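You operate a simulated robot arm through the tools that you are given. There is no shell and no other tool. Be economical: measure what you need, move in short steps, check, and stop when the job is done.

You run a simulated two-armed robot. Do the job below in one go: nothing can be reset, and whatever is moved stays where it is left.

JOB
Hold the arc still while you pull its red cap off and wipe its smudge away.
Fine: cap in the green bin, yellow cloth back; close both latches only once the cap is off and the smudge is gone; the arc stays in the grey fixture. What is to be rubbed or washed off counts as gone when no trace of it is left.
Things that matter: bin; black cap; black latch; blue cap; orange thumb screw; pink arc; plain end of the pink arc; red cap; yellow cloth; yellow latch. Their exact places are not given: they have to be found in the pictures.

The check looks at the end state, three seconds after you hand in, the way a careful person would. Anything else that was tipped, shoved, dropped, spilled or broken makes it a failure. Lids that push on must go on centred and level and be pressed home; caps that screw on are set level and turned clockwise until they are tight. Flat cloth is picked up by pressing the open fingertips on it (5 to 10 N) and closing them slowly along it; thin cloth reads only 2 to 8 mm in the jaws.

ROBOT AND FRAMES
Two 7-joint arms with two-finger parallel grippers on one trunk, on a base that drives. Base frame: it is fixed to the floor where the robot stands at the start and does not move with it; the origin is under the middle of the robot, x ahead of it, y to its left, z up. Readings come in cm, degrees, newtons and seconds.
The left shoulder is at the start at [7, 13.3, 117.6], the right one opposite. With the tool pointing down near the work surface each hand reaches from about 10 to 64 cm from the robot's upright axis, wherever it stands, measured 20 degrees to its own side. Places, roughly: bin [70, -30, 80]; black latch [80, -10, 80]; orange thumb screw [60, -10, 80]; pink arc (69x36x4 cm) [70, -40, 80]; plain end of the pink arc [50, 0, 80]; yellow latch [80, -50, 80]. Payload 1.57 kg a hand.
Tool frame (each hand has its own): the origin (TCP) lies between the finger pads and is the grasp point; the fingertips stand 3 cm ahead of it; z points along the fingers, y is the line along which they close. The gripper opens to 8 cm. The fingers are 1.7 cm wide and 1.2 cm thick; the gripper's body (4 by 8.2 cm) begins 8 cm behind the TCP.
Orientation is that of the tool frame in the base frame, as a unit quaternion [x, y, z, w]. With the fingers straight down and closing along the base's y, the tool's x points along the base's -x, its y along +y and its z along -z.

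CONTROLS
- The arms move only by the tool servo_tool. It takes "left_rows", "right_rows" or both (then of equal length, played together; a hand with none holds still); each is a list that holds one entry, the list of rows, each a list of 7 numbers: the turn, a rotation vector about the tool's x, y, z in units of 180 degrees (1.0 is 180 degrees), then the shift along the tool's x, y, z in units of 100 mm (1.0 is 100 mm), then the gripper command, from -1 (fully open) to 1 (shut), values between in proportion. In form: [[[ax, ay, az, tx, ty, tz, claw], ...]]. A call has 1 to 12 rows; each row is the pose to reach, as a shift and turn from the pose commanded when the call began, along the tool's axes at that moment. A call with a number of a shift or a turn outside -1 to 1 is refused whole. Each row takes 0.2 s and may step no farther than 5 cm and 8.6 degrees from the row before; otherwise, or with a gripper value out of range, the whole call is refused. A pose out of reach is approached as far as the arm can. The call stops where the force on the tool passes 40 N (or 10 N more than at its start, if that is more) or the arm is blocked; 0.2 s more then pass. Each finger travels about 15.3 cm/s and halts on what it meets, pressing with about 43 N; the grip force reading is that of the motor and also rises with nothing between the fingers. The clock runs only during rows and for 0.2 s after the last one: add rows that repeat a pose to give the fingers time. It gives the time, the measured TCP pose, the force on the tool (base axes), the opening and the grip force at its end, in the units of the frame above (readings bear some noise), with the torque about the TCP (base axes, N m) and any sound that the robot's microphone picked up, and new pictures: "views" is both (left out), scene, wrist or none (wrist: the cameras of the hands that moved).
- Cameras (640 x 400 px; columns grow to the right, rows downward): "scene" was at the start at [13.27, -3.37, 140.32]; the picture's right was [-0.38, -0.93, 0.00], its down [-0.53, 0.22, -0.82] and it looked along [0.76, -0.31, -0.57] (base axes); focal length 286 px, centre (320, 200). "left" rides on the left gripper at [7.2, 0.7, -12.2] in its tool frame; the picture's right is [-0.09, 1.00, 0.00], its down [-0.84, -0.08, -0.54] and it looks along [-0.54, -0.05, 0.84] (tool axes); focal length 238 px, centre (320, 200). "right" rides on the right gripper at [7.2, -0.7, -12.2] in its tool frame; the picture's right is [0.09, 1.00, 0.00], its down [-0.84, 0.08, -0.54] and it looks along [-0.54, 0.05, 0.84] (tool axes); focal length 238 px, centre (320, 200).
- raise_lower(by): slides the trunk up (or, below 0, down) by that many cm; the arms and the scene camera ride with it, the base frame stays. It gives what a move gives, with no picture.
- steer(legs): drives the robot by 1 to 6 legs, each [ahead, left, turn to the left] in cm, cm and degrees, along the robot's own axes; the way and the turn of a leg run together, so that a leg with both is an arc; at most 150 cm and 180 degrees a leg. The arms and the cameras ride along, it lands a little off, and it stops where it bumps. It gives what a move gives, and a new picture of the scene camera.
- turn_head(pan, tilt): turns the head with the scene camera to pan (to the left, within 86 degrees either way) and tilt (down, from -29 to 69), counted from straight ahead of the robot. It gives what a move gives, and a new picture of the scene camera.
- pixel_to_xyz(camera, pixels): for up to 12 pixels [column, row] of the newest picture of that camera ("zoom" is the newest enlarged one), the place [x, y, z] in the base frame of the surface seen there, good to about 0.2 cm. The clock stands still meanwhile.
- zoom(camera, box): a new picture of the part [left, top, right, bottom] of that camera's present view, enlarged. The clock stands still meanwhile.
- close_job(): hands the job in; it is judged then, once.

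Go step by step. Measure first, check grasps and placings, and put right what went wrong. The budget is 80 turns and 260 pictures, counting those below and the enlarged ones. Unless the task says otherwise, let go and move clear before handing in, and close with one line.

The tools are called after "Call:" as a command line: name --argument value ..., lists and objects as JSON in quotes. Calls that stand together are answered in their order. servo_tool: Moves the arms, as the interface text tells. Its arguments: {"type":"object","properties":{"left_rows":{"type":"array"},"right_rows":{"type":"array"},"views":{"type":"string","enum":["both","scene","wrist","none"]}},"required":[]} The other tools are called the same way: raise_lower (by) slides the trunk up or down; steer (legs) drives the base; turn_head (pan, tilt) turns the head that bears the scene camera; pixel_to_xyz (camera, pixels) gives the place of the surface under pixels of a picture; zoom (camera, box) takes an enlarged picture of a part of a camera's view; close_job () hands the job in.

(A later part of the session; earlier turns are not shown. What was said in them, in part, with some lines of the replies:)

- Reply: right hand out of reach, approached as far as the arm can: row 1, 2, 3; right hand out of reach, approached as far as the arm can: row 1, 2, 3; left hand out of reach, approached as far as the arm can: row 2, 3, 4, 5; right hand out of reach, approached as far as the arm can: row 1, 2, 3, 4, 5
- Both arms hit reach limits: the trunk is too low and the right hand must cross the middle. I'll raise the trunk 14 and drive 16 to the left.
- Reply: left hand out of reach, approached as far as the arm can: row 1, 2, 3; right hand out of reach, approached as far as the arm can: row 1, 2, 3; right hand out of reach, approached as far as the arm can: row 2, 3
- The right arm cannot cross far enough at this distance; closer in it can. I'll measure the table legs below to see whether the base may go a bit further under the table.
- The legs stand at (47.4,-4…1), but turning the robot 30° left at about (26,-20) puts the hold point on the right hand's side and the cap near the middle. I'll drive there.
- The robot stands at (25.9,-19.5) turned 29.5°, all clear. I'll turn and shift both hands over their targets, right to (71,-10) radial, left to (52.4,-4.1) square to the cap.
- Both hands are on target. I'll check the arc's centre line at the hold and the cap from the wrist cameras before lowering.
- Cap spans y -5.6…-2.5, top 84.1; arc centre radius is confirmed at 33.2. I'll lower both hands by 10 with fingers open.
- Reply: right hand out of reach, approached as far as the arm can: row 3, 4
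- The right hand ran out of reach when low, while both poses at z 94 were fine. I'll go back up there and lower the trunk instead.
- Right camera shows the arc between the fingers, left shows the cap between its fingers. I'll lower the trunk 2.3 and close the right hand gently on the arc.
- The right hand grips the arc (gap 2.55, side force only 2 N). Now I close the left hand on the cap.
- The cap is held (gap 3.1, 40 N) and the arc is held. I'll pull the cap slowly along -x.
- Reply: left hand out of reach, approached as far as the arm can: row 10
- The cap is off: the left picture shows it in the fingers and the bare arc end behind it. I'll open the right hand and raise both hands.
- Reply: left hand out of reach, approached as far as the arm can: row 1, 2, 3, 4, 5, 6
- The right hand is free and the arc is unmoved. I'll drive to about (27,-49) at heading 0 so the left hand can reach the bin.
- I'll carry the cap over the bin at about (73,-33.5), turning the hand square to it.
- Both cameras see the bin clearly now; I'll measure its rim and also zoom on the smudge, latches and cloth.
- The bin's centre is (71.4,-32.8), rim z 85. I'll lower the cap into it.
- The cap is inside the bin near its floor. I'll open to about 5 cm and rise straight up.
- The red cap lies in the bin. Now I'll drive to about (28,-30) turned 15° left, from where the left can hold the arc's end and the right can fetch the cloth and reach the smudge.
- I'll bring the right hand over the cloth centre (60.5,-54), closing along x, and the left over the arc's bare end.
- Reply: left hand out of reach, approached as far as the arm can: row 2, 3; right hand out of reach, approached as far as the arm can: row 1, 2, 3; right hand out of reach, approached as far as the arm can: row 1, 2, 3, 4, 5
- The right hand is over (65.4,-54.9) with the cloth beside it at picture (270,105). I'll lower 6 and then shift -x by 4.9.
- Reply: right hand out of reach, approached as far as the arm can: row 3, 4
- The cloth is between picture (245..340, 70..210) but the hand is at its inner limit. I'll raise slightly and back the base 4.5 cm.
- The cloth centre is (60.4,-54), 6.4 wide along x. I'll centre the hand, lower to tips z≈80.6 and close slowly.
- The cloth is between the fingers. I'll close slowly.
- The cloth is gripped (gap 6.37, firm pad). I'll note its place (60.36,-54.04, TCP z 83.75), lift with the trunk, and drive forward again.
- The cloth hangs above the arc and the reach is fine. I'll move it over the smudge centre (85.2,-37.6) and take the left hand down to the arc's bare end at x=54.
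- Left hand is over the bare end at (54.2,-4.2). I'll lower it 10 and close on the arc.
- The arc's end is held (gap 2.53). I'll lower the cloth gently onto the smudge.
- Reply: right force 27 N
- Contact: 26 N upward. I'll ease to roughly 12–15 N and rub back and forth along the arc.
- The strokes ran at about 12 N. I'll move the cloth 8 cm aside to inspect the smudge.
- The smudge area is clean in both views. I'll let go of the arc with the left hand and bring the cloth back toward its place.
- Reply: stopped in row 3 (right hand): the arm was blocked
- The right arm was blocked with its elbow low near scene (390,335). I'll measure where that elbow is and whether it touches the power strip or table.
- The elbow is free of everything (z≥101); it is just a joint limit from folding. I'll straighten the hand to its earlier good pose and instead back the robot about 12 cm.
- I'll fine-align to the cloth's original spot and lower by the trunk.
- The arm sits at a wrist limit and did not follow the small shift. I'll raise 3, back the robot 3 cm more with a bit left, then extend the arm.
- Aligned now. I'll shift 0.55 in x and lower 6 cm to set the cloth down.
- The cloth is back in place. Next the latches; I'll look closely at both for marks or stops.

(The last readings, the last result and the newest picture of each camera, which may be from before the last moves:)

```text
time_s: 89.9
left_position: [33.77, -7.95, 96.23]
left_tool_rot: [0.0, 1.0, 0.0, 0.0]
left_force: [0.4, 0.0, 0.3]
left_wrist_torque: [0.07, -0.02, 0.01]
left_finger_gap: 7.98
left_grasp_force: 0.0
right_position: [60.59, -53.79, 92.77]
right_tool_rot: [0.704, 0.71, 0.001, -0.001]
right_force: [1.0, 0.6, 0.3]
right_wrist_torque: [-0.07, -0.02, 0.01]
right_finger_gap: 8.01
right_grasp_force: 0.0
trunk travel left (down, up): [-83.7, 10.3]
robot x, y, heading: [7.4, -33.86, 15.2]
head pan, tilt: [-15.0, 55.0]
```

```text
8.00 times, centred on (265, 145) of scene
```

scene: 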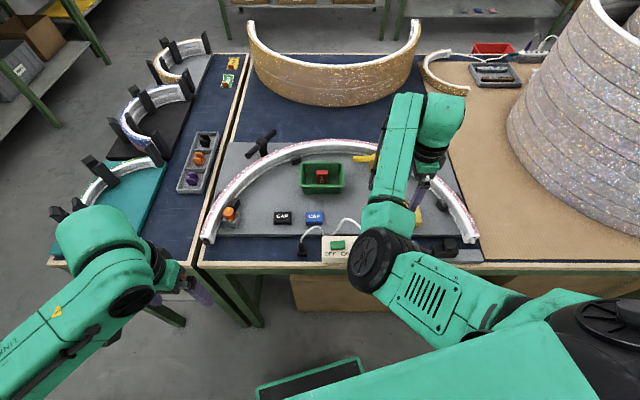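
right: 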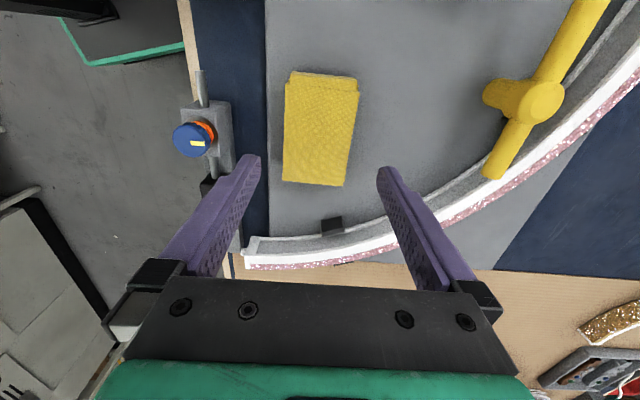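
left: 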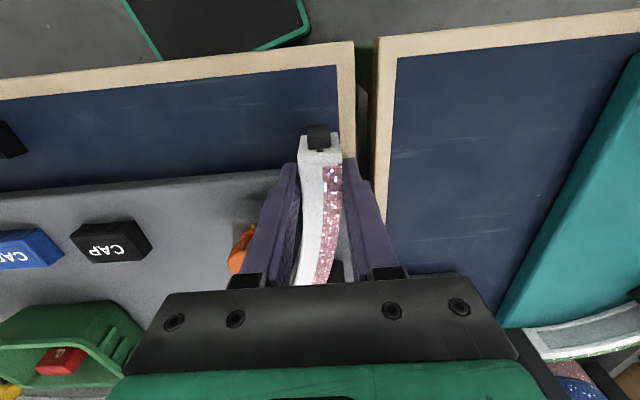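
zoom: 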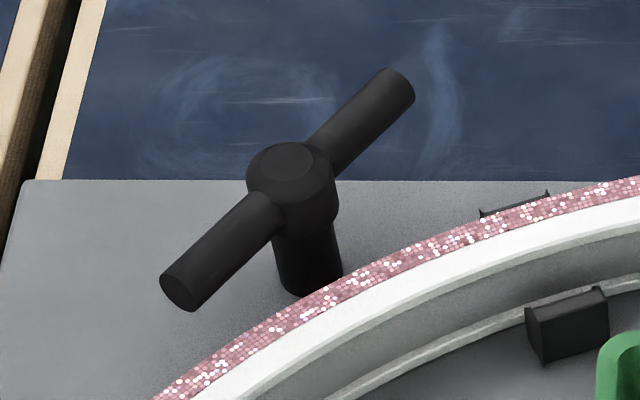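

No marks or stops are visible. I'll raise the trunk, drive to about (30,-36) at heading 0, and take the black latch with the left hand.

Call:
raise_lower --by 6

Call:
steer --legs '[[0, 0, -15.2], [22, -2, 0]]'

Call:
servo_tool --left_rows '[[[0, 0, 0, -0.3, 0.02, 0, -1], [0, 0, 0, -0.6, 0.04, 0, -1], [0, 0, 0, -1.0, 0.06, 0, -1]]]' --views "none"

Call:
turn_head --pan 10 --tilt 50

```text
time_s: 90.9
left_position: [33.8, -7.92, 102.32]
left_tool_rot: [-0.001, 1.0, -0.001, 0.0]
left_force: [-0.2, -0.2, 0.3]
left_wrist_torque: [0.0, -0.01, 0.0]
left_finger_gap: 8.01
left_grasp_force: 0.0
right_position: [60.52, -53.8, 98.65]
right_tool_rot: [0.705, 0.709, 0.001, -0.001]
right_force: [-0.4, -0.1, -0.3]
right_wrist_torque: [-0.04, -0.01, 0.03]
right_finger_gap: 8.03
right_grasp_force: 0.1
trunk travel left (down, up): [-89.7, 4.3]
robot x, y, heading: [7.24, -33.87, 15.4]
head pan, tilt: [-15.0, 55.0]
```

```text
time_s: 93.5
left_position: [61.59, -17.44, 102.35]
left_tool_rot: [0.13, 0.992, 0.001, 0.001]
left_force: [0.7, 0.3, 1.0]
left_wrist_torque: [-0.01, 0.0, 0.01]
left_finger_gap: 7.98
left_grasp_force: 0.0
right_position: [75.76, -68.56, 98.73]
right_tool_rot: [0.79, 0.613, 0.002, 0.001]
right_force: [-0.2, -0.3, -0.1]
right_wrist_torque: [-0.03, 0.03, -0.01]
right_finger_gap: 8.01
right_grasp_force: 0.0
trunk travel left (down, up): [-89.7, 4.3]
robot x, y, heading: [29.42, -35.77, 0.6]
head pan, tilt: [-15.0, 55.0]
```

scene: 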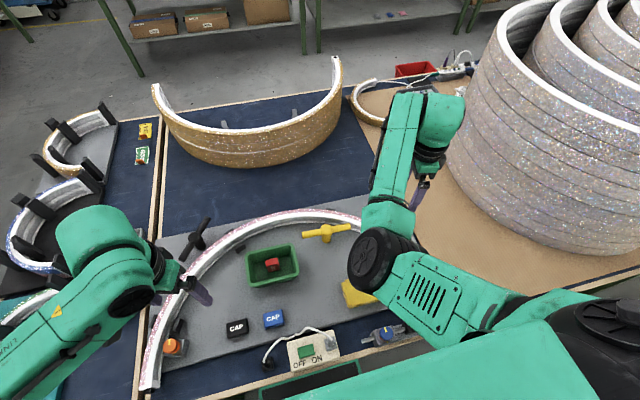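

```text
time_s: 94.3
left_position: [71.75, -19.34, 102.03]
left_tool_rot: [0.129, 0.992, 0.001, 0.0]
left_force: [0.1, 0.2, -0.6]
left_wrist_torque: [0.01, 0.04, 0.0]
left_finger_gap: 8.02
left_grasp_force: 0.0
right_position: [76.21, -68.54, 98.58]
right_tool_rot: [0.79, 0.613, 0.0, -0.001]
right_force: [0.1, -0.6, 0.9]
right_wrist_torque: [-0.03, 0.02, 0.0]
right_finger_gap: 7.97
right_grasp_force: 0.0
trunk travel left (down, up): [-89.7, 4.3]
robot x, y, heading: [29.62, -35.87, 0.5]
head pan, tilt: [-15.0, 55.0]
```

```text
time_s: 95.2
left_position: [71.48, -19.32, 102.1]
left_tool_rot: [0.129, 0.992, 0.001, 0.001]
left_force: [0.4, -0.8, -0.4]
left_wrist_torque: [0.01, 0.0, 0.0]
left_finger_gap: 8.01
left_grasp_force: 0.2
right_position: [75.79, -68.57, 98.69]
right_tool_rot: [0.79, 0.613, 0.001, -0.001]
right_force: [0.5, 0.8, -0.6]
right_wrist_torque: [-0.01, -0.03, 0.01]
right_finger_gap: 7.99
right_grasp_force: 0.1
trunk travel left (down, up): [-89.7, 4.3]
robot x, y, heading: [29.34, -35.82, 0.3]
head pan, tilt: [10.0, 50.0]
```

scene: 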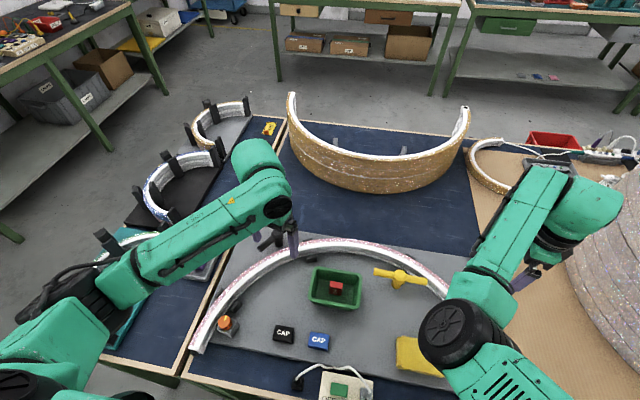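

I'll bring the left hand over the outer half of the black bar (86.2,-17), turned across the bar.

Call:
servo_tool --left_rows '[[[0, 0, 0, -0.25, 0.1, 0, -0.5], [0, 0, 0, -0.5, 0.2, 0, -0.5], [0, 0, 0, -0.75, 0.35, 0, -0.5]]]' --views "none"

Call:
servo_tool --left_rows '[[[0, 0, 0.033, -0.2, 0.1, 0.2, -0.3], [0, 0, 0.066, -0.4, 0.17, 0.4, -0.3], [0, 0, 0.1, -0.6, 0.24, 0.7, -0.3]]]' --views "both"

```text
time_s: 96.0
left_position: [79.71, -18.12, 102.28]
left_tool_rot: [0.129, 0.992, 0.001, 0.001]
left_force: [0.2, -0.5, -0.2]
left_wrist_torque: [0.01, 0.01, 0.0]
left_finger_gap: 6.01
left_grasp_force: 0.0
right_position: [76.02, -68.73, 98.65]
right_tool_rot: [0.79, 0.613, 0.0, -0.001]
right_force: [-0.1, 0.7, 0.3]
right_wrist_torque: [-0.02, -0.01, -0.01]
right_finger_gap: 8.01
right_grasp_force: 0.0
trunk travel left (down, up): [-89.7, 4.3]
robot x, y, heading: [29.43, -35.55, 0.6]
head pan, tilt: [10.0, 50.0]
```

```text
time_s: 96.8
left_position: [86.0, -17.45, 95.31]
left_tool_rot: [0.283, 0.959, 0.001, 0.0]
left_force: [-0.4, 0.6, 1.3]
left_wrist_torque: [0.02, 0.02, 0.01]
left_finger_gap: 5.21
left_grasp_force: 0.1
right_position: [76.1, -68.62, 98.54]
right_tool_rot: [0.79, 0.614, 0.001, -0.001]
right_force: [0.3, 0.3, 0.2]
right_wrist_torque: [-0.03, 0.02, -0.01]
right_finger_gap: 7.99
right_grasp_force: 0.0
trunk travel left (down, up): [-89.7, 4.3]
robot x, y, heading: [29.73, -35.86, 0.2]
head pan, tilt: [10.0, 50.0]
```

scene: 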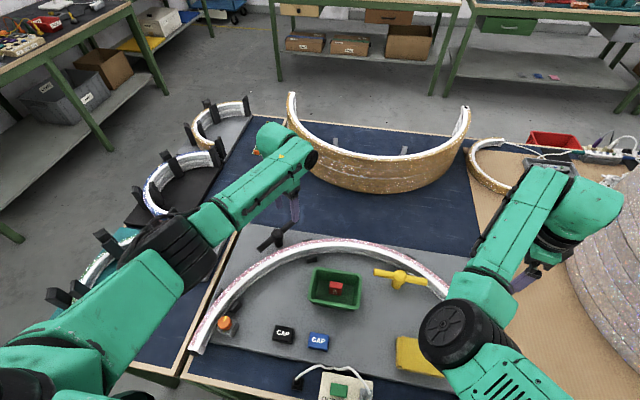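
left: 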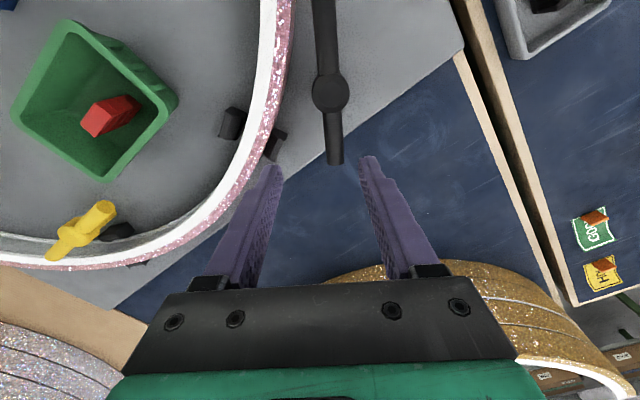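

Call:
pixel_to_xyz --camera "left" --pixels '[[330, 92], [334, 155], [331, 130], [328, 120], [324, 20], [325, 50], [337, 130], [327, 132]]'

Call:
pixel_to_xyz --camera "scene" --pixels '[[390, 271], [420, 282], [402, 275], [380, 270], [276, 237], [290, 227], [260, 246]]'

```text
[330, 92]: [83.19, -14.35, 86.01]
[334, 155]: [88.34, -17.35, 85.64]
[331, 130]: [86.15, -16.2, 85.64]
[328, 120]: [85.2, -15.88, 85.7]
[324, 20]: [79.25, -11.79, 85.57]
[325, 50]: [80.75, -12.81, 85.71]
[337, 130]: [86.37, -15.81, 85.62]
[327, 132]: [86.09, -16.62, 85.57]
```

```text
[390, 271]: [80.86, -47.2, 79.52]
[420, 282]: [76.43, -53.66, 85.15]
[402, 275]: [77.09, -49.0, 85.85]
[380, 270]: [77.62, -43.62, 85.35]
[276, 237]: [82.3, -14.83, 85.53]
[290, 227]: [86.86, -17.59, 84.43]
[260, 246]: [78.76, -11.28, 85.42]
```

The black bar runs from (79.2,-11.8) to (88.3,-17.4), hub (83.2,-14.35), axis z≈85. I'll lower onto it at (86.27,-16.23) and grip.

Call:
servo_tool --left_rows '[[[0, 0, -0.008, 0.044, 0.117, 0, -0.3], [0, 0, -0.008, 0.044, 0.117, 0.3, -0.3], [0, 0, -0.008, 0.044, 0.117, 0.6, -0.3], [0, 0, -0.008, 0.044, 0.117, 0.85, -0.3], [0, 0, -0.008, 0.044, 0.117, 1.0, -0.3], [0, 0, -0.008, 0.044, 0.117, 1.0, -0.3]]]' --views "wrist"

```text
time_s: 98.2
left_position: [85.08, -16.26, 86.6]
left_tool_rot: [0.27, 0.963, 0.001, 0.001]
left_force: [0.4, 0.2, 0.0]
left_wrist_torque: [-0.01, -0.02, -0.01]
left_finger_gap: 5.19
left_grasp_force: 0.1
left hand out of reach, approached as far as the arm can: row 4, 5, 6
right_position: [76.07, -68.56, 98.7]
right_tool_rot: [0.79, 0.613, 0.0, 0.0]
right_force: [0.3, -0.1, -0.6]
right_wrist_torque: [-0.02, 0.01, 0.0]
right_finger_gap: 7.96
right_grasp_force: 0.2
trunk travel left (down, up): [-89.7, 4.3]
robot x, y, heading: [29.75, -35.89, 0.7]
head pan, tilt: [10.0, 50.0]
```

left: 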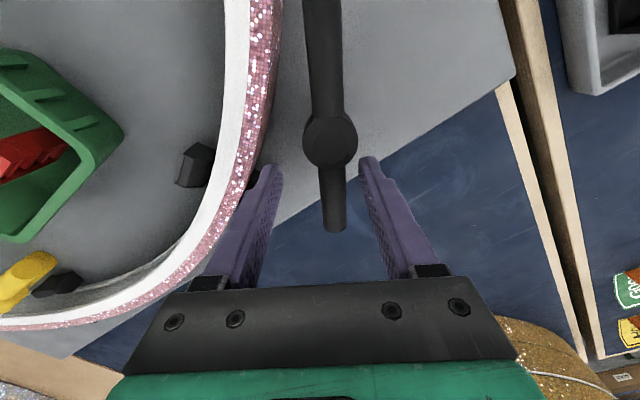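

The bar is between the fingers but the arm is at its reach limit with the trunk so high. I'll rise 8, correct the position, and lower the trunk 10.

Call:
servo_tool --left_rows '[[[0, 0, 0, 0, 0, -0.3, -0.3], [0, 0, 0, 0, 0, -0.6, -0.3], [0, 0, 0, -0.1, 0.065, -0.8, -0.3]]]' --views "none"

Call:
raise_lower --by -8

```text
time_s: 99.0
left_position: [86.35, -16.31, 94.57]
left_tool_rot: [0.27, 0.963, 0.002, 0.0]
left_force: [0.6, -0.5, 0.7]
left_wrist_torque: [-0.01, 0.02, -0.03]
left_finger_gap: 5.19
left_grasp_force: 0.1
right_position: [76.03, -68.68, 98.64]
right_tool_rot: [0.789, 0.614, 0.0, 0.0]
right_force: [-0.4, -0.3, 0.4]
right_wrist_torque: [0.01, 0.03, 0.02]
right_finger_gap: 8.0
right_grasp_force: 0.1
trunk travel left (down, up): [-89.7, 4.3]
robot x, y, heading: [29.78, -35.61, 0.6]
head pan, tilt: [10.0, 50.0]
```

```text
time_s: 100.1
left_position: [86.31, -16.33, 86.58]
left_tool_rot: [0.269, 0.963, 0.001, 0.001]
left_force: [-0.1, -0.5, 0.1]
left_wrist_torque: [0.02, -0.01, -0.01]
left_finger_gap: 5.21
left_grasp_force: 0.1
right_position: [75.91, -68.53, 90.61]
right_tool_rot: [0.79, 0.614, 0.001, -0.001]
right_force: [0.0, -0.9, 0.1]
right_wrist_torque: [0.0, -0.01, -0.01]
right_finger_gap: 8.01
right_grasp_force: 0.0
trunk travel left (down, up): [-81.7, 12.3]
robot x, y, heading: [29.66, -35.8, 0.5]
head pan, tilt: [10.0, 50.0]
```

Call:
servo_tool --left_rows '[[[0, 0, 0, 0, 0, 0.07, -0.3], [0, 0, 0, 0, 0, 0.13, -0.3], [0, 0, 0, 0, 0, 0.13, 0.2], [0, 0, 0, 0, 0, 0.13, 0.5], [0, 0, 0, 0, 0, 0.13, 0.6], [0, 0, 0, 0, 0, 0.13, 0.7], [0, 0, 0, 0, 0, 0.13, 0.8], [0, 0, 0, 0, 0, 0.13, 0.9]]]' --views "wrist"

```text
time_s: 101.9
left_position: [86.32, -16.06, 85.33]
left_tool_rot: [0.27, 0.963, 0.001, 0.0]
left_force: [7.0, 10.7, 4.9]
left_wrist_torque: [0.3, 0.19, -0.4]
left_finger_gap: 1.62
left_grasp_force: 32.5
right_position: [76.06, -68.42, 90.72]
right_tool_rot: [0.79, 0.613, 0.0, 0.0]
right_force: [-0.2, -0.2, -0.5]
right_wrist_torque: [0.0, 0.02, 0.01]
right_finger_gap: 7.99
right_grasp_force: 0.0
trunk travel left (down, up): [-81.7, 12.3]
robot x, y, heading: [29.26, -35.81, 0.4]
head pan, tilt: [10.0, 50.0]
```

left: 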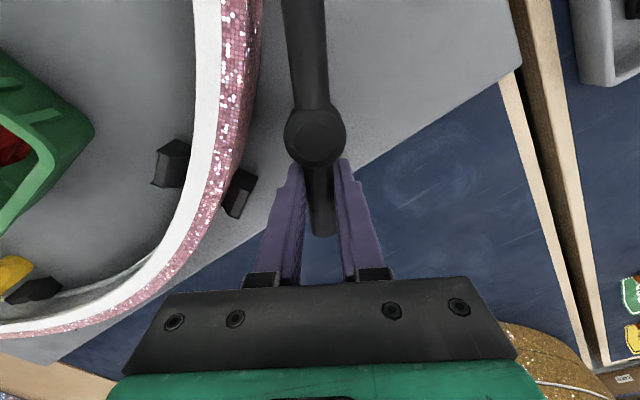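

The bar is gripped (gap 1.62). I'll swing it counter-clockwise about the hub by 24° and watch the torque.

Call:
servo_tool --left_rows '[[[0, 0, -0.0222, 0.001, 0.025, 0, 0.9], [0, 0, -0.0444, 0.0035, 0.0495, 0, 0.9], [0, 0, -0.0667, 0.008, 0.074, 0, 0.9], [0, 0, -0.0889, 0.0138, 0.098, 0, 0.9], [0, 0, -0.1111, 0.0215, 0.122, 0, 0.9], [0, 0, -0.1333, 0.0308, 0.145, 0, 0.9]]]' --views "wrist"

```text
time_s: 103.3
left_position: [86.67, -14.86, 85.23]
left_tool_rot: [0.064, 0.998, -0.001, 0.001]
left_force: [7.8, 5.8, 5.1]
left_wrist_torque: [-0.12, -0.94, -0.25]
left_finger_gap: 1.66
left_grasp_force: 31.8
right_position: [76.07, -68.56, 90.77]
right_tool_rot: [0.79, 0.613, -0.001, -0.001]
right_force: [-0.1, 0.5, 0.3]
right_wrist_torque: [0.04, 0.03, -0.01]
right_finger_gap: 8.0
right_grasp_force: 0.1
trunk travel left (down, up): [-81.7, 12.3]
robot x, y, heading: [29.25, -35.79, 0.5]
head pan, tilt: [10.0, 50.0]
```

left: 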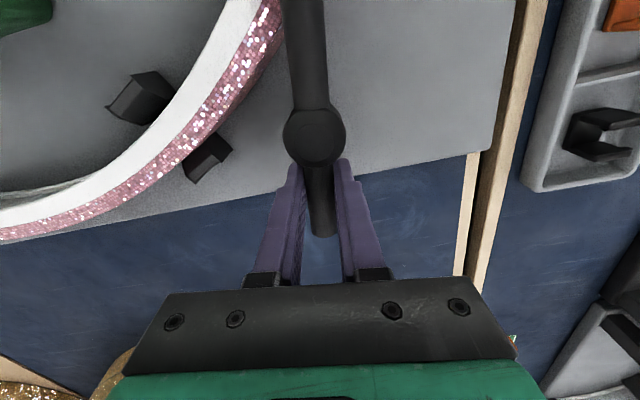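

The bar turns freely with the hand. I'll continue counter-clockwise 48° more.

Call:
servo_tool --left_rows '[[[0, 0, -0.0222, 0.0009, 0.0248, 0, 0.9], [0, 0, -0.0444, 0.0035, 0.0495, 0, 0.9], [0, 0, -0.0667, 0.0078, 0.074, 0, 0.9], [0, 0, -0.0889, 0.0138, 0.098, 0, 0.9], [0, 0, -0.1111, 0.0215, 0.1218, 0, 0.9], [0, 0, -0.1333, 0.0308, 0.1448, 0, 0.9], [0, 0, -0.1556, 0.0417, 0.1671, 0, 0.9], [0, 0, -0.1778, 0.0541, 0.1886, 0, 0.9], [0, 0, -0.2, 0.068, 0.2092, 0, 0.9], [0, 0, -0.2222, 0.0833, 0.2288, 0, 0.9], [0, 0, -0.2444, 0.0999, 0.2473, 0, 0.9], [0, 0, -0.2667, 0.1178, 0.2646, 0, 0.9]]]' --views "both"

```text
time_s: 105.9
left_position: [86.32, -12.5, 85.19]
left_tool_rot: [-0.346, 0.938, 0.001, -0.001]
left_force: [3.5, -13.5, -11.4]
left_wrist_torque: [-0.15, 0.15, -0.86]
left_finger_gap: 1.77
left_grasp_force: 32.0
right_position: [76.27, -68.79, 90.46]
right_tool_rot: [0.79, 0.613, 0.001, -0.003]
right_force: [0.3, 0.4, 0.2]
right_wrist_torque: [-0.01, -0.01, 0.03]
right_finger_gap: 7.99
right_grasp_force: 0.1
trunk travel left (down, up): [-81.7, 12.3]
robot x, y, heading: [29.8, -36.15, 0.4]
head pan, tilt: [10.0, 50.0]
```

scene: 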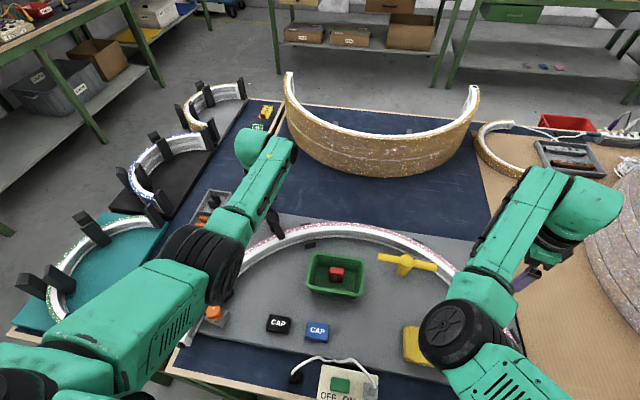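
left: 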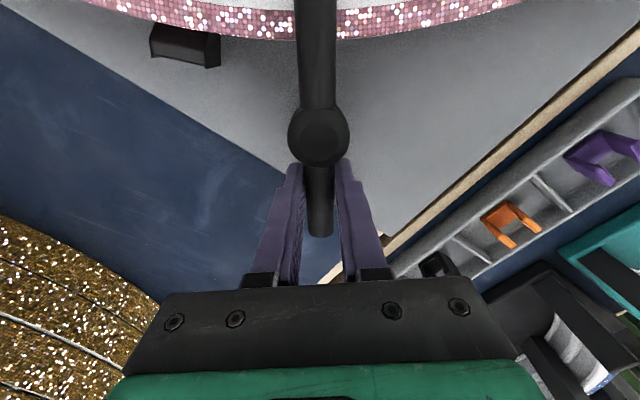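

The bar now lies across the arc and resists with ~12 N, suggesting a stop. I'll test 8° more.

Call:
servo_tool --left_rows '[[[0, 0, -0.0111, 0.0002, 0.0124, 0, 0.9], [0, 0, -0.0222, 0.0009, 0.0248, 0, 0.9], [0, 0, -0.0333, 0.002, 0.0372, 0, 0.9], [0, 0, -0.0444, 0.0035, 0.0495, 0, 0.9]]]' --views "none"

```text
time_s: 106.9
left_position: [86.02, -12.67, 85.28]
left_tool_rot: [-0.411, 0.912, 0.0, 0.0]
left_force: [14.1, -26.2, -4.9]
left_wrist_torque: [-0.18, 0.08, -0.97]
left_finger_gap: 2.02
left_grasp_force: 33.7
right_position: [76.24, -69.16, 90.3]
right_tool_rot: [0.79, 0.613, 0.0, -0.004]
right_force: [0.0, -0.7, -0.1]
right_wrist_torque: [0.0, 0.0, 0.0]
right_finger_gap: 7.99
right_grasp_force: 0.0
trunk travel left (down, up): [-81.7, 12.3]
robot x, y, heading: [29.54, -35.85, 0.1]
head pan, tilt: [10.0, 50.0]
```

It is a hard stop (30 N, no more movement), so the black latch is closed. I'll ease back the strain, open and rise.

Call:
servo_tool --left_rows '[[[0, 0, 0.0222, 0.0009, -0.0248, 0, 0.9], [0, 0, 0.0444, 0.0035, -0.0495, 0, 0.9], [0, 0, 0.0444, 0.0035, -0.0495, 0, 0.3], [0, 0, 0.0444, 0.0035, -0.0495, 0, -0.1], [0, 0, 0.0444, 0.0035, -0.0495, 0, -0.1], [0, 0, 0.0444, 0.0035, -0.0495, -0.3, -0.1], [0, 0, 0.0444, 0.0035, -0.0495, -0.6, -0.1], [0, 0, 0.0444, 0.0035, -0.0495, -1.0, -0.1]]]' --views "both"

Call:
raise_lower --by 8

```text
time_s: 108.7
left_position: [85.76, -11.99, 95.47]
left_tool_rot: [-0.348, 0.938, 0.001, 0.001]
left_force: [-0.6, 0.5, -0.1]
left_wrist_torque: [-0.02, -0.02, 0.01]
left_finger_gap: 4.39
left_grasp_force: 0.1
right_position: [75.9, -68.55, 90.71]
right_tool_rot: [0.789, 0.614, 0.001, -0.001]
right_force: [0.4, 0.3, 0.3]
right_wrist_torque: [0.03, 0.0, 0.01]
right_finger_gap: 8.02
right_grasp_force: 0.1
trunk travel left (down, up): [-81.7, 12.3]
robot x, y, heading: [29.69, -35.99, 0.7]
head pan, tilt: [10.0, 50.0]
```

scene: 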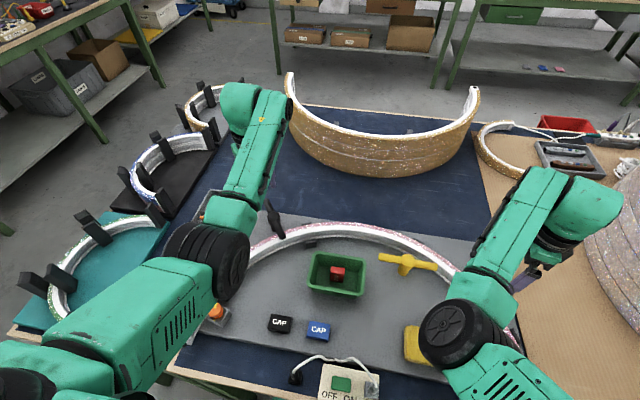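
left: 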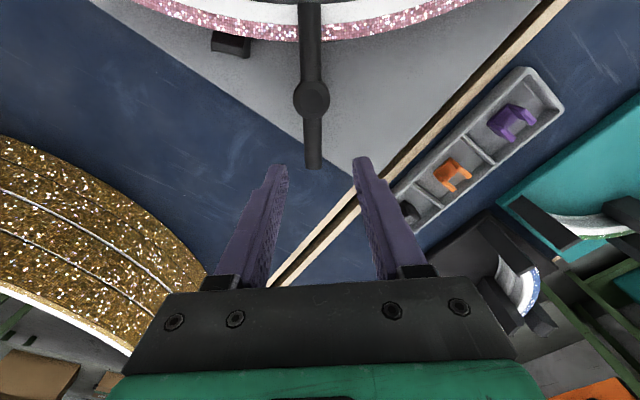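

```text
time_s: 109.9
left_position: [85.83, -12.01, 103.29]
left_tool_rot: [-0.348, 0.938, 0.0, 0.001]
left_force: [-0.3, -0.4, 0.5]
left_wrist_torque: [0.02, -0.02, -0.04]
left_finger_gap: 4.42
left_grasp_force: 0.1
right_position: [76.06, -68.53, 98.71]
right_tool_rot: [0.79, 0.613, 0.001, 0.0]
right_force: [-0.1, -0.4, 1.0]
right_wrist_torque: [0.02, -0.01, -0.04]
right_finger_gap: 7.98
right_grasp_force: 0.1
trunk travel left (down, up): [-89.7, 4.3]
robot x, y, heading: [29.44, -35.84, 0.7]
head pan, tilt: [10.0, 50.0]
```

The black bar now crosses the arc. For the yellow latch I'll push its +y half toward -x with closed fingers. First I bring the right hand in, straighten the left, and drive 25 right.

Call:
servo_tool --left_rows '[[[0, 0, 0.045, 0.05, 0, 0, 0.5], [0, 0, 0.09, 0.1, 0, 0, 1], [0, 0, 0.135, 0.15, 0, 0, 1], [0, 0, 0.18, 0.2, 0, 0, 1], [0, 0, 0.226, 0.25, 0, 0, 1]]]' --right_rows '[[[0, 0, 0, 0.2, 0, 0, -1], [0, 0, 0, 0.4, 0, 0, -1], [0, 0, 0, 0.6, 0, 0, -1], [0, 0, 0, 0.8, 0, 0, -1], [0, 0, 0, 1.0, 0, 0, -1]]]' --views "scene"

```text
time_s: 111.3
left_position: [84.03, -13.77, 103.31]
left_tool_rot: [0.001, 1.0, 0.001, -0.001]
left_force: [0.5, -0.2, -0.4]
left_wrist_torque: [-0.01, -0.01, -0.01]
left_finger_gap: 0.01
left_grasp_force: 21.7
right_position: [78.89, -62.14, 100.16]
right_tool_rot: [0.803, 0.596, -0.001, 0.025]
right_force: [-0.5, 0.6, -0.7]
right_wrist_torque: [-0.02, 0.04, 0.0]
right_finger_gap: 8.02
right_grasp_force: 0.0
trunk travel left (down, up): [-89.7, 4.3]
robot x, y, heading: [29.88, -35.61, 0.4]
head pan, tilt: [10.0, 50.0]
stopped in row 5 (right hand): the arm was blocked; the commanded pose is now the measured one
```

scene: 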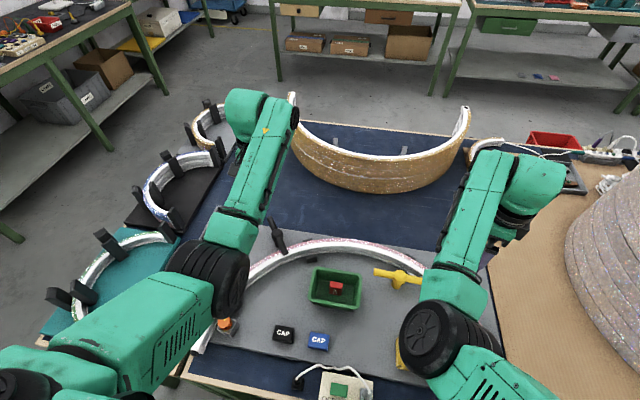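

The right hand stopped at a wrist limit but is clear. I'll drive 24 to the right, keeping about 8 cm from the drums.

Call:
steer --legs '[[0, -23.5, 0]]'

Call:
turn_head --pan 15 --tilt 50

```text
time_s: 113.1
left_position: [84.32, -37.14, 103.19]
left_tool_rot: [0.001, 1.0, -0.001, 0.0]
left_force: [-0.6, -0.4, 0.1]
left_wrist_torque: [0.02, -0.05, -0.03]
left_finger_gap: 0.0
left_grasp_force: 21.4
right_position: [79.1, -85.6, 100.08]
right_tool_rot: [0.803, 0.596, -0.004, 0.024]
right_force: [-0.6, -0.5, -0.5]
right_wrist_torque: [-0.03, -0.03, 0.02]
right_finger_gap: 7.99
right_grasp_force: 0.1
trunk travel left (down, up): [-89.7, 4.3]
robot x, y, heading: [29.86, -59.67, 0.5]
head pan, tilt: [10.0, 50.0]
```

scene: 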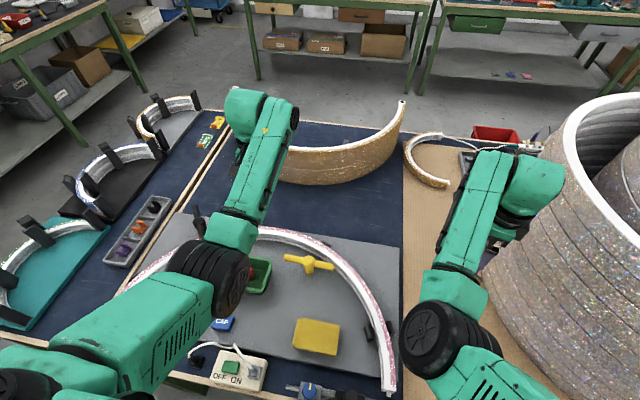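

```text
time_s: 113.7
left_position: [84.17, -37.3, 103.25]
left_tool_rot: [0.0, 1.0, 0.001, -0.001]
left_force: [0.0, 0.1, 0.1]
left_wrist_torque: [0.03, -0.01, -0.02]
left_finger_gap: 0.0
left_grasp_force: 21.2
right_position: [79.22, -85.95, 100.06]
right_tool_rot: [0.803, 0.596, -0.004, 0.024]
right_force: [0.3, 0.6, -0.4]
right_wrist_torque: [0.01, 0.0, -0.04]
right_finger_gap: 8.02
right_grasp_force: 0.1
trunk travel left (down, up): [-89.7, 4.3]
robot x, y, heading: [29.84, -59.36, 0.8]
head pan, tilt: [15.0, 50.0]
```

scene: 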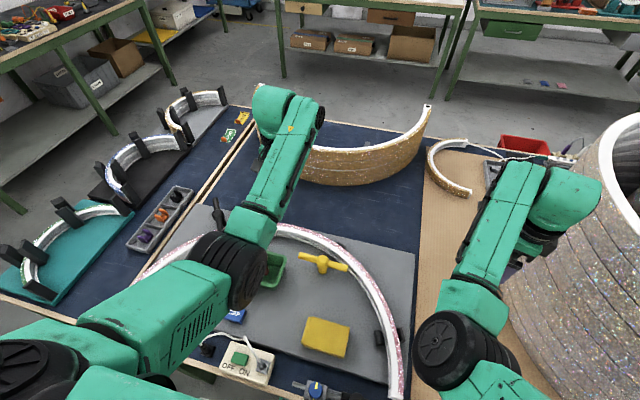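

Call:
servo_tool --left_rows '[[[0, 0, 0, 0.19, -0.23, 0.1, 1], [0, 0, 0, 0.38, -0.46, 0.3, 1], [0, 0, 0, 0.58, -0.69, 0.5, 1]]]' --views "both"

Call:
pixel_to_xyz --camera "scene" --pixels '[[235, 275], [225, 295], [305, 258], [347, 268], [325, 262]]'

```text
time_s: 114.5
left_position: [78.27, -44.28, 98.38]
left_tool_rot: [0.0, 1.0, 0.001, 0.001]
left_force: [1.2, -0.7, 1.4]
left_wrist_torque: [0.01, 0.02, 0.01]
left_finger_gap: 0.0
left_grasp_force: 21.2
right_position: [79.09, -85.91, 99.96]
right_tool_rot: [0.802, 0.597, -0.003, 0.023]
right_force: [-0.7, -1.6, -0.1]
right_wrist_torque: [0.03, -0.01, -0.01]
right_finger_gap: 8.01
right_grasp_force: 0.1
trunk travel left (down, up): [-89.7, 4.3]
robot x, y, heading: [29.72, -59.94, 0.6]
head pan, tilt: [15.0, 50.0]
```

scene: 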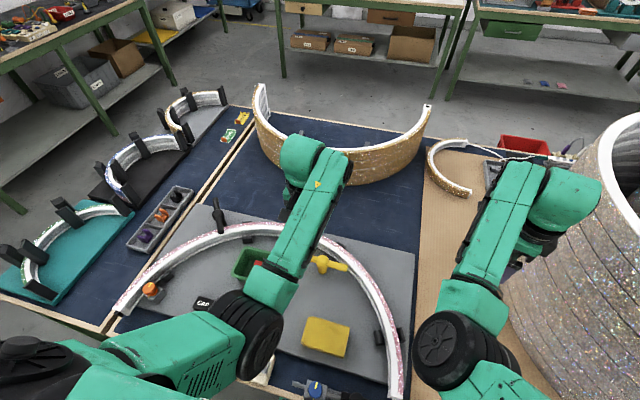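
left: 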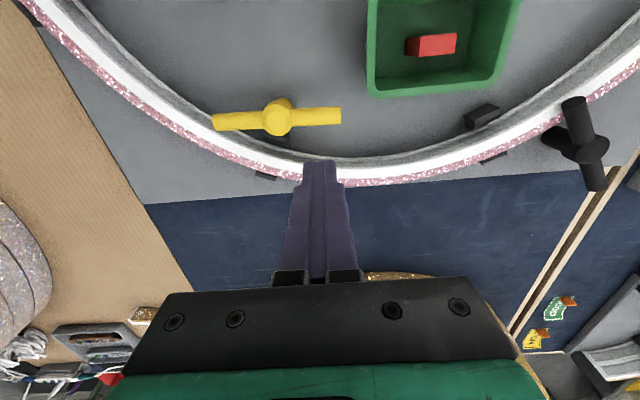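

```text
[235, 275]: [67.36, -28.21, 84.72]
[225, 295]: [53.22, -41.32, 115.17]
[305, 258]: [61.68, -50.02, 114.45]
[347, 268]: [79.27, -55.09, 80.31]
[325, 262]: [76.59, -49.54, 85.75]
```

Call:
pixel_to_xyz --camera "left" --pixels '[[217, 122], [336, 116], [278, 118], [310, 117], [245, 121]]'

Call:
raise_lower --by -9

```text
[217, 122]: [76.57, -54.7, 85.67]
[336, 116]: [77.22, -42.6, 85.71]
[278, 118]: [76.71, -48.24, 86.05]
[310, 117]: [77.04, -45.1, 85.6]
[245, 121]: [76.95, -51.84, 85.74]
```

```text
time_s: 115.8
left_position: [78.22, -44.27, 89.3]
left_tool_rot: [-0.001, 1.0, 0.002, 0.0]
left_force: [0.8, 0.8, 0.3]
left_wrist_torque: [-0.02, 0.01, 0.0]
left_finger_gap: 0.01
left_grasp_force: 21.0
right_position: [79.08, -85.97, 90.99]
right_tool_rot: [0.802, 0.596, -0.003, 0.024]
right_force: [1.6, 0.8, 0.2]
right_wrist_torque: [-0.01, -0.01, -0.02]
right_finger_gap: 7.99
right_grasp_force: 0.1
trunk travel left (down, up): [-80.7, 13.3]
robot x, y, heading: [29.75, -59.17, 0.5]
head pan, tilt: [15.0, 50.0]
```

The yellow bar runs (77.2,-42.6) to (76.6,-54.7), hub (76.8,-48.3). I'll move to x=79.4 beside it and lower the closed fingertips to z≈83.

Call:
servo_tool --left_rows '[[[0, 0, 0, -0.06, 0.003, 0, 1], [0, 0, 0, -0.118, 0.007, 0, 1], [0, 0, 0, -0.118, 0.007, 0.15, 1], [0, 0, 0, -0.118, 0.007, 0.31, 1], [0, 0, 0, -0.118, 0.007, 0.31, 1]]]' --views "wrist"

```text
time_s: 117.0
left_position: [79.59, -44.23, 86.29]
left_tool_rot: [0.0, 1.0, 0.001, 0.0]
left_force: [0.2, 0.0, -0.3]
left_wrist_torque: [0.0, 0.01, -0.02]
left_finger_gap: 0.0
left_grasp_force: 21.0
right_position: [79.06, -85.94, 91.16]
right_tool_rot: [0.803, 0.596, -0.004, 0.025]
right_force: [0.5, -0.1, 0.0]
right_wrist_torque: [0.03, -0.01, 0.04]
right_finger_gap: 7.99
right_grasp_force: 0.1
trunk travel left (down, up): [-80.7, 13.3]
robot x, y, heading: [29.7, -59.36, 0.5]
head pan, tilt: [15.0, 50.0]
```

left: 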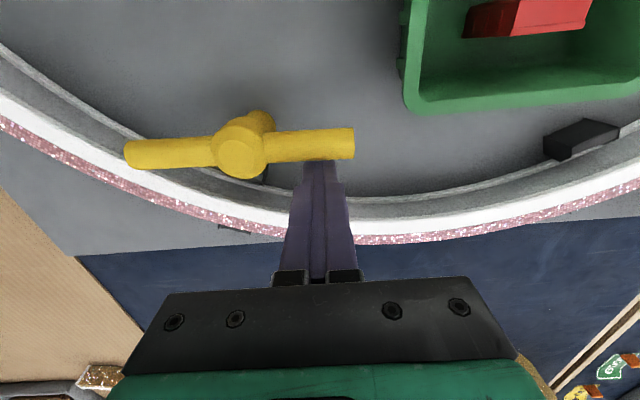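

The fingertips are beside the bar. I'll push along the swing path.

Call:
servo_tool --left_rows '[[[0, 0, 0, 0.078, 0.003, 0, 1], [0, 0, 0, 0.127, 0.02, 0, 1], [0, 0, 0, 0.176, 0.037, 0, 1], [0, 0, 0, 0.235, 0.043, 0, 1], [0, 0, 0, 0.293, 0.046, 0, 1], [0, 0, 0, 0.352, 0.036, 0, 1], [0, 0, 0, 0.41, 0.024, 0, 1], [0, 0, 0, 0.464, 0, 0, 1], [0, 0, 0, 0.516, -0.027, 0, 1]]]' --views "both"

```text
time_s: 119.0
left_position: [74.47, -43.96, 86.36]
left_tool_rot: [-0.002, 1.0, 0.003, 0.001]
left_force: [-0.3, 0.5, -0.2]
left_wrist_torque: [-0.02, -0.02, -0.03]
left_finger_gap: 0.0
left_grasp_force: 21.7
right_position: [78.98, -85.77, 91.01]
right_tool_rot: [0.802, 0.597, -0.003, 0.025]
right_force: [-0.3, -0.3, -0.6]
right_wrist_torque: [-0.03, 0.02, 0.0]
right_finger_gap: 8.0
right_grasp_force: 0.1
trunk travel left (down, up): [-80.7, 13.3]
robot x, y, heading: [30.22, -59.59, 0.6]
head pan, tilt: [15.0, 50.0]
```

scene: 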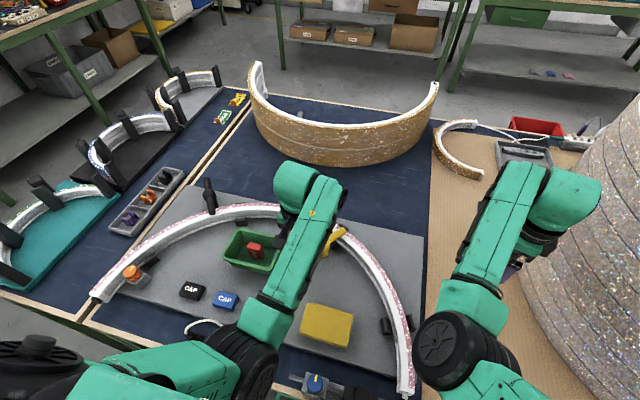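
left: 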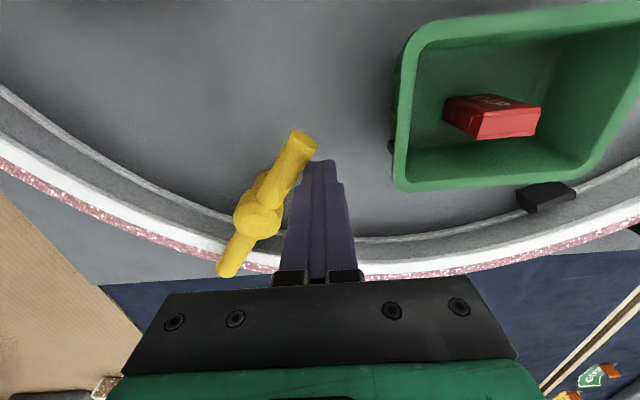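

The bar has swung well toward closed. I'll continue slowly to the stop.

Call:
servo_tool --left_rows '[[[0, 0, 0, 0.03, -0.035, 0, 1], [0, 0, 0, 0.055, -0.065, 0, 1], [0, 0, 0, 0.08, -0.098, 0, 1], [0, 0, 0, 0.104, -0.13, 0, 1], [0, 0, 0, 0.117, -0.145, 0, 1], [0, 0, 0, 0.129, -0.161, 0, 1]]]' --views "wrist"

```text
time_s: 120.4
left_position: [73.5, -43.82, 86.19]
left_tool_rot: [-0.008, 1.0, 0.022, 0.004]
left_force: [0.0, 0.3, 0.1]
left_wrist_torque: [-0.01, 0.01, 0.01]
left_finger_gap: 0.0
left_grasp_force: 21.8
right_position: [79.09, -85.87, 91.01]
right_tool_rot: [0.802, 0.596, -0.004, 0.025]
right_force: [0.8, 0.0, 0.3]
right_wrist_torque: [-0.03, 0.02, 0.0]
right_finger_gap: 8.04
right_grasp_force: 0.0
trunk travel left (down, up): [-80.7, 13.3]
robot x, y, heading: [29.77, -59.82, 0.7]
head pan, tilt: [15.0, 50.0]
```

left: 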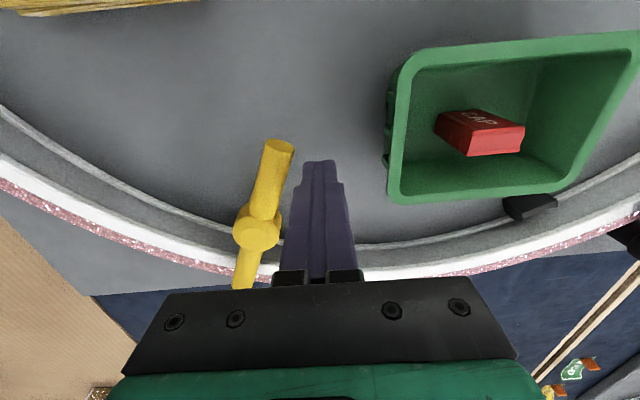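

The hand reached its cross-body limit in y. I'll measure the bar's present angle.

Call:
pixel_to_xyz --camera "left" --pixels '[[276, 155], [268, 180], [256, 226], [245, 275], [247, 265]]'

Call:
pixel_to_xyz --camera "scene" --pixels '[[210, 188], [210, 200]]'

```text
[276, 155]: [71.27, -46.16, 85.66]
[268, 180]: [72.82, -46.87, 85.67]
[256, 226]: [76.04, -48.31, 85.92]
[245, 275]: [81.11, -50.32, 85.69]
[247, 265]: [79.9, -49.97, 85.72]
```

```text
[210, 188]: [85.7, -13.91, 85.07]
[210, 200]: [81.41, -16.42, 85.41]
```

The bar is now at -23°, radial, turned about 70° just like the black one. To confirm the stop, I'll nudge it by driving 1.3 cm right with the fingertip near it.

Call:
steer --legs '[[0, -1.4, 0]]'

Call:
servo_tool --left_rows '[[[0, 0, 0, 0, -0.02, 0, 1], [0, 0, 0, 0, -0.04, 0, 1]]]' --views "wrist"

```text
time_s: 121.1
left_position: [73.4, -44.75, 86.17]
left_tool_rot: [-0.009, 1.0, 0.022, 0.003]
left_force: [8.5, 26.8, 16.7]
left_wrist_torque: [0.12, 0.07, -0.1]
left_finger_gap: 0.0
left_grasp_force: 21.0
right_position: [79.2, -86.95, 91.13]
right_tool_rot: [0.802, 0.596, -0.005, 0.025]
right_force: [0.5, 1.3, -0.2]
right_wrist_torque: [0.02, 0.0, 0.02]
right_finger_gap: 7.97
right_grasp_force: 0.1
trunk travel left (down, up): [-80.7, 13.3]
robot x, y, heading: [29.97, -60.97, 0.6]
head pan, tilt: [15.0, 50.0]
```

scene: 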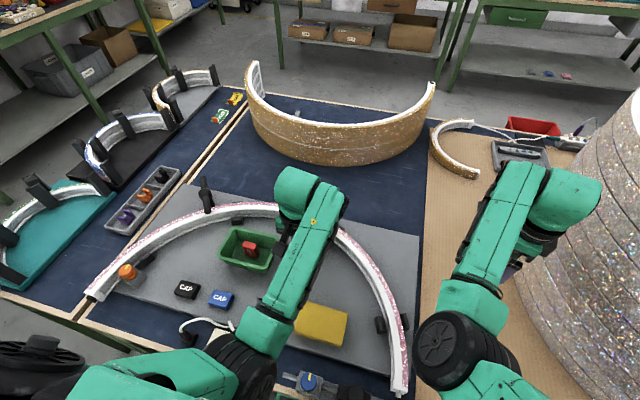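

```text
time_s: 121.7
left_position: [73.46, -44.82, 86.13]
left_tool_rot: [-0.011, 0.999, 0.03, 0.003]
left_force: [0.2, 9.1, 6.5]
left_wrist_torque: [0.06, 0.06, -0.11]
left_finger_gap: 0.0
left_grasp_force: 21.9
right_position: [79.2, -87.19, 91.1]
right_tool_rot: [0.803, 0.596, -0.004, 0.025]
right_force: [0.5, -0.4, 0.0]
right_wrist_torque: [-0.03, 0.0, -0.01]
right_finger_gap: 7.99
right_grasp_force: 0.0
trunk travel left (down, up): [-80.7, 13.3]
robot x, y, heading: [29.79, -60.84, 0.6]
head pan, tilt: [15.0, 50.0]
```

left: 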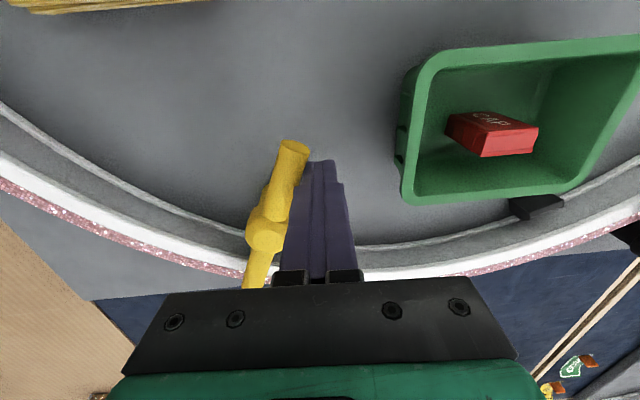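

Strong resistance (27 N) without further turning: the yellow latch is at its stop. I'll move away, rise, and take a final look.

Call:
servo_tool --left_rows '[[[0, 0, 0, 0, 0.1, 0, 1], [0, 0, 0, 0, 0.15, 0, 1], [0, 0, 0, 0, 0.15, -0.3, 1], [0, 0, 0, 0, 0.15, -0.6, 1], [0, 0, 0, 0, 0.15, -1.0, 1]]]' --views "none"

Call:
raise_lower --by 8

Call:
steer --legs '[[-30, 0, 0], [0, 20, 0]]'

```text
time_s: 122.8
left_position: [73.51, -36.06, 92.12]
left_tool_rot: [-0.042, 0.993, 0.113, 0.001]
left_force: [0.4, -0.2, 0.7]
left_wrist_torque: [0.02, -0.01, -0.01]
left_finger_gap: 0.0
left_grasp_force: 20.8
left hand out of reach, approached as far as the arm can: row 5
right_position: [79.22, -87.2, 91.07]
right_tool_rot: [0.803, 0.595, -0.004, 0.025]
right_force: [0.3, 0.6, 0.6]
right_wrist_torque: [-0.01, 0.02, 0.02]
right_finger_gap: 7.99
right_grasp_force: 0.0
trunk travel left (down, up): [-80.7, 13.3]
robot x, y, heading: [29.68, -60.98, 0.6]
head pan, tilt: [15.0, 50.0]
stopped in row 5 (left hand): the arm was blocked; the commanded pose is now the measured one
```

```text
time_s: 124.0
left_position: [73.39, -36.22, 100.09]
left_tool_rot: [-0.042, 0.993, 0.114, 0.001]
left_force: [0.0, 0.4, 0.5]
left_wrist_torque: [0.0, 0.0, 0.05]
left_finger_gap: 0.03
left_grasp_force: 21.0
right_position: [79.23, -87.42, 99.0]
right_tool_rot: [0.802, 0.597, -0.005, 0.025]
right_force: [0.3, 0.1, -0.2]
right_wrist_torque: [0.0, 0.0, 0.02]
right_finger_gap: 8.0
right_grasp_force: 0.1
trunk travel left (down, up): [-88.7, 5.3]
robot x, y, heading: [30.1, -60.74, 0.4]
head pan, tilt: [15.0, 50.0]
```

```text
time_s: 127.2
left_position: [44.18, -17.33, 100.17]
left_tool_rot: [-0.035, 0.993, 0.115, 0.002]
left_force: [0.7, -0.7, 0.3]
left_wrist_torque: [0.02, -0.03, 0.01]
left_finger_gap: 0.01
left_grasp_force: 20.9
right_position: [49.2, -68.55, 99.0]
right_tool_rot: [0.806, 0.591, -0.003, 0.024]
right_force: [0.8, -0.9, 1.0]
right_wrist_torque: [-0.03, -0.01, 0.0]
right_finger_gap: 8.0
right_grasp_force: 0.1
trunk travel left (down, up): [-88.7, 5.3]
robot x, y, heading: [0.1, -41.62, -0.2]
head pan, tilt: [15.0, 50.0]
```

scene: 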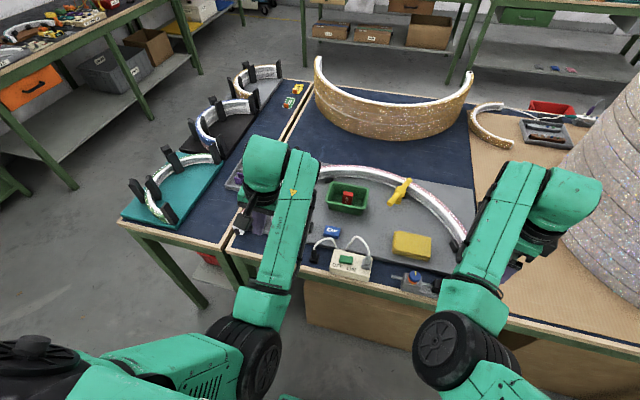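

I'll back off further for an unobstructed view of the whole fixture.

Call:
steer --legs '[[-28, -14, 0]]'

Call:
zoom --camera "scene" --box '[220, 100, 480, 290]'

```text
time_s: 129.3
left_position: [15.63, -30.99, 100.06]
left_tool_rot: [-0.036, 0.993, 0.113, 0.001]
left_force: [0.5, 0.7, 0.3]
left_wrist_torque: [-0.01, -0.03, 0.01]
left_finger_gap: 0.01
left_grasp_force: 21.3
right_position: [20.78, -82.19, 99.04]
right_tool_rot: [0.806, 0.592, -0.005, 0.025]
right_force: [0.0, 0.2, -0.2]
right_wrist_torque: [0.01, 0.01, 0.02]
right_finger_gap: 8.02
right_grasp_force: 0.0
trunk travel left (down, up): [-88.7, 5.3]
robot x, y, heading: [-28.46, -55.42, 0.1]
head pan, tilt: [15.0, 50.0]
```

scene: 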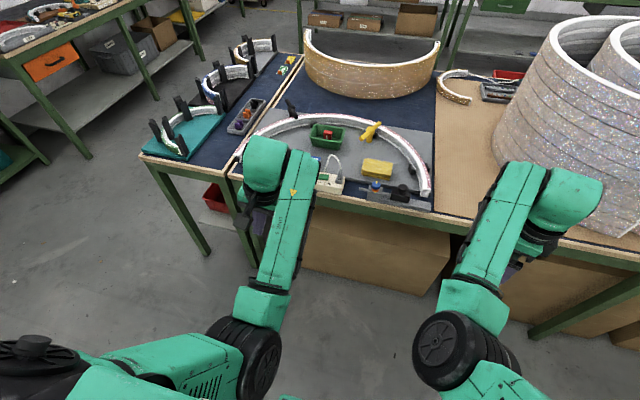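

```text
2.11 times, centred on (350, 195) of scene
```

zoom: 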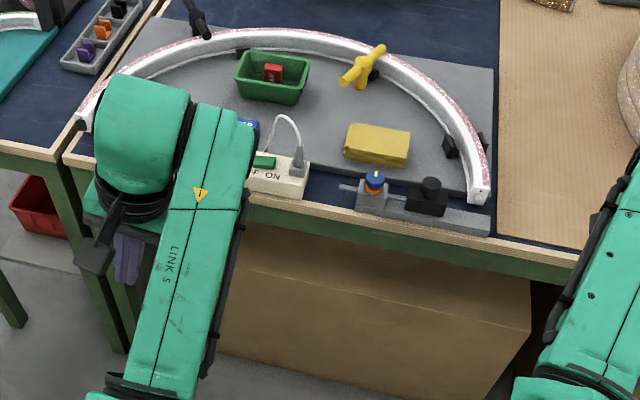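

Call:
steer --legs '[[0, 24, 0]]'

Call:
turn_head --pan 0 --tilt 35

Call:
zoom --camera "scene" --box '[240, 130, 430, 260]'

```text
time_s: 131.1
left_position: [15.53, -7.49, 100.16]
left_tool_rot: [-0.034, 0.993, 0.114, 0.001]
left_force: [0.8, 0.5, 0.4]
left_wrist_torque: [-0.05, -0.01, -0.01]
left_finger_gap: 0.04
left_grasp_force: 20.8
right_position: [20.56, -58.63, 98.98]
right_tool_rot: [0.808, 0.589, -0.003, 0.023]
right_force: [0.4, -0.2, -0.2]
right_wrist_torque: [0.03, 0.0, -0.01]
right_finger_gap: 8.01
right_grasp_force: 0.2
trunk travel left (down, up): [-88.7, 5.3]
robot x, y, heading: [-28.37, -31.72, -0.0]
head pan, tilt: [15.0, 50.0]
```

scene: 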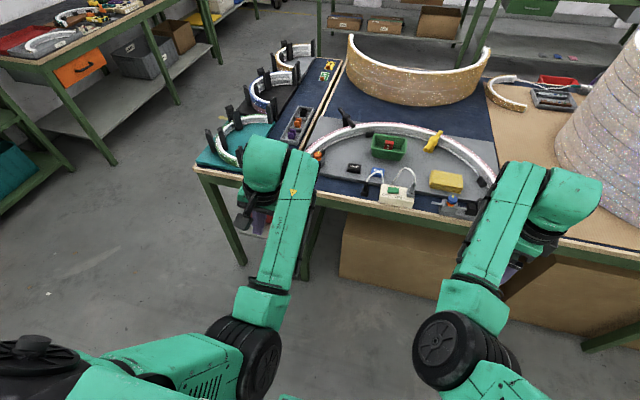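

```text
time_s: 131.9
left_position: [15.59, -7.14, 100.03]
left_tool_rot: [-0.035, 0.993, 0.114, 0.002]
left_force: [1.0, -0.4, -0.2]
left_wrist_torque: [0.01, 0.01, 0.0]
left_finger_gap: 0.01
left_grasp_force: 21.4
right_position: [20.55, -58.59, 99.12]
right_tool_rot: [0.807, 0.59, -0.004, 0.026]
right_force: [0.2, -0.1, 0.0]
right_wrist_torque: [-0.02, -0.01, 0.01]
right_finger_gap: 8.01
right_grasp_force: 0.0
trunk travel left (down, up): [-88.7, 5.3]
robot x, y, heading: [-28.65, -31.82, -0.2]
head pan, tilt: [0.0, 35.0]
```

scene: 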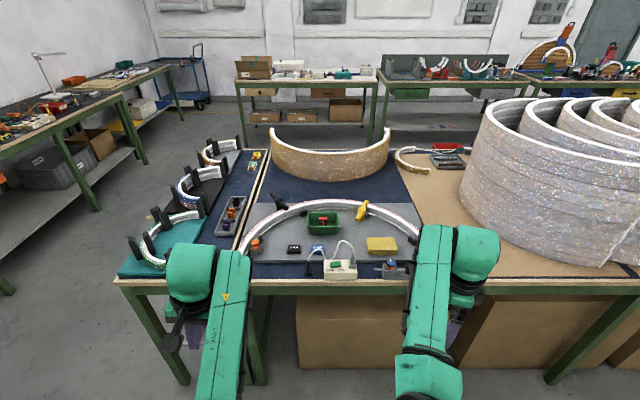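

```text
3.08 times, centred on (335, 195) of scene
5 turns are left
```

zoom: 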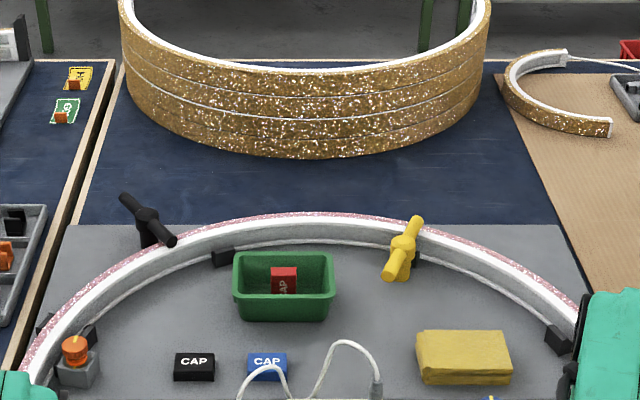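

Both latch bars now lie across the arc. The red cap is in the bin, the cloth is back in its place, no smudge shows, and the arc sits in its fixture with both hands clear, so I'm handing in.

Call:
close_job

```text
The job is handed in.
```

I've handed the job in: the red cap is off and in the green bin, no trace of the smudge shows, the yellow cloth is back, and both latches are closed to their stops. The arc was held for both the pull and the wipe, and it is still in the grey fixture. I didn't get a view of the arc's outer side face; every mark I saw was on its top.
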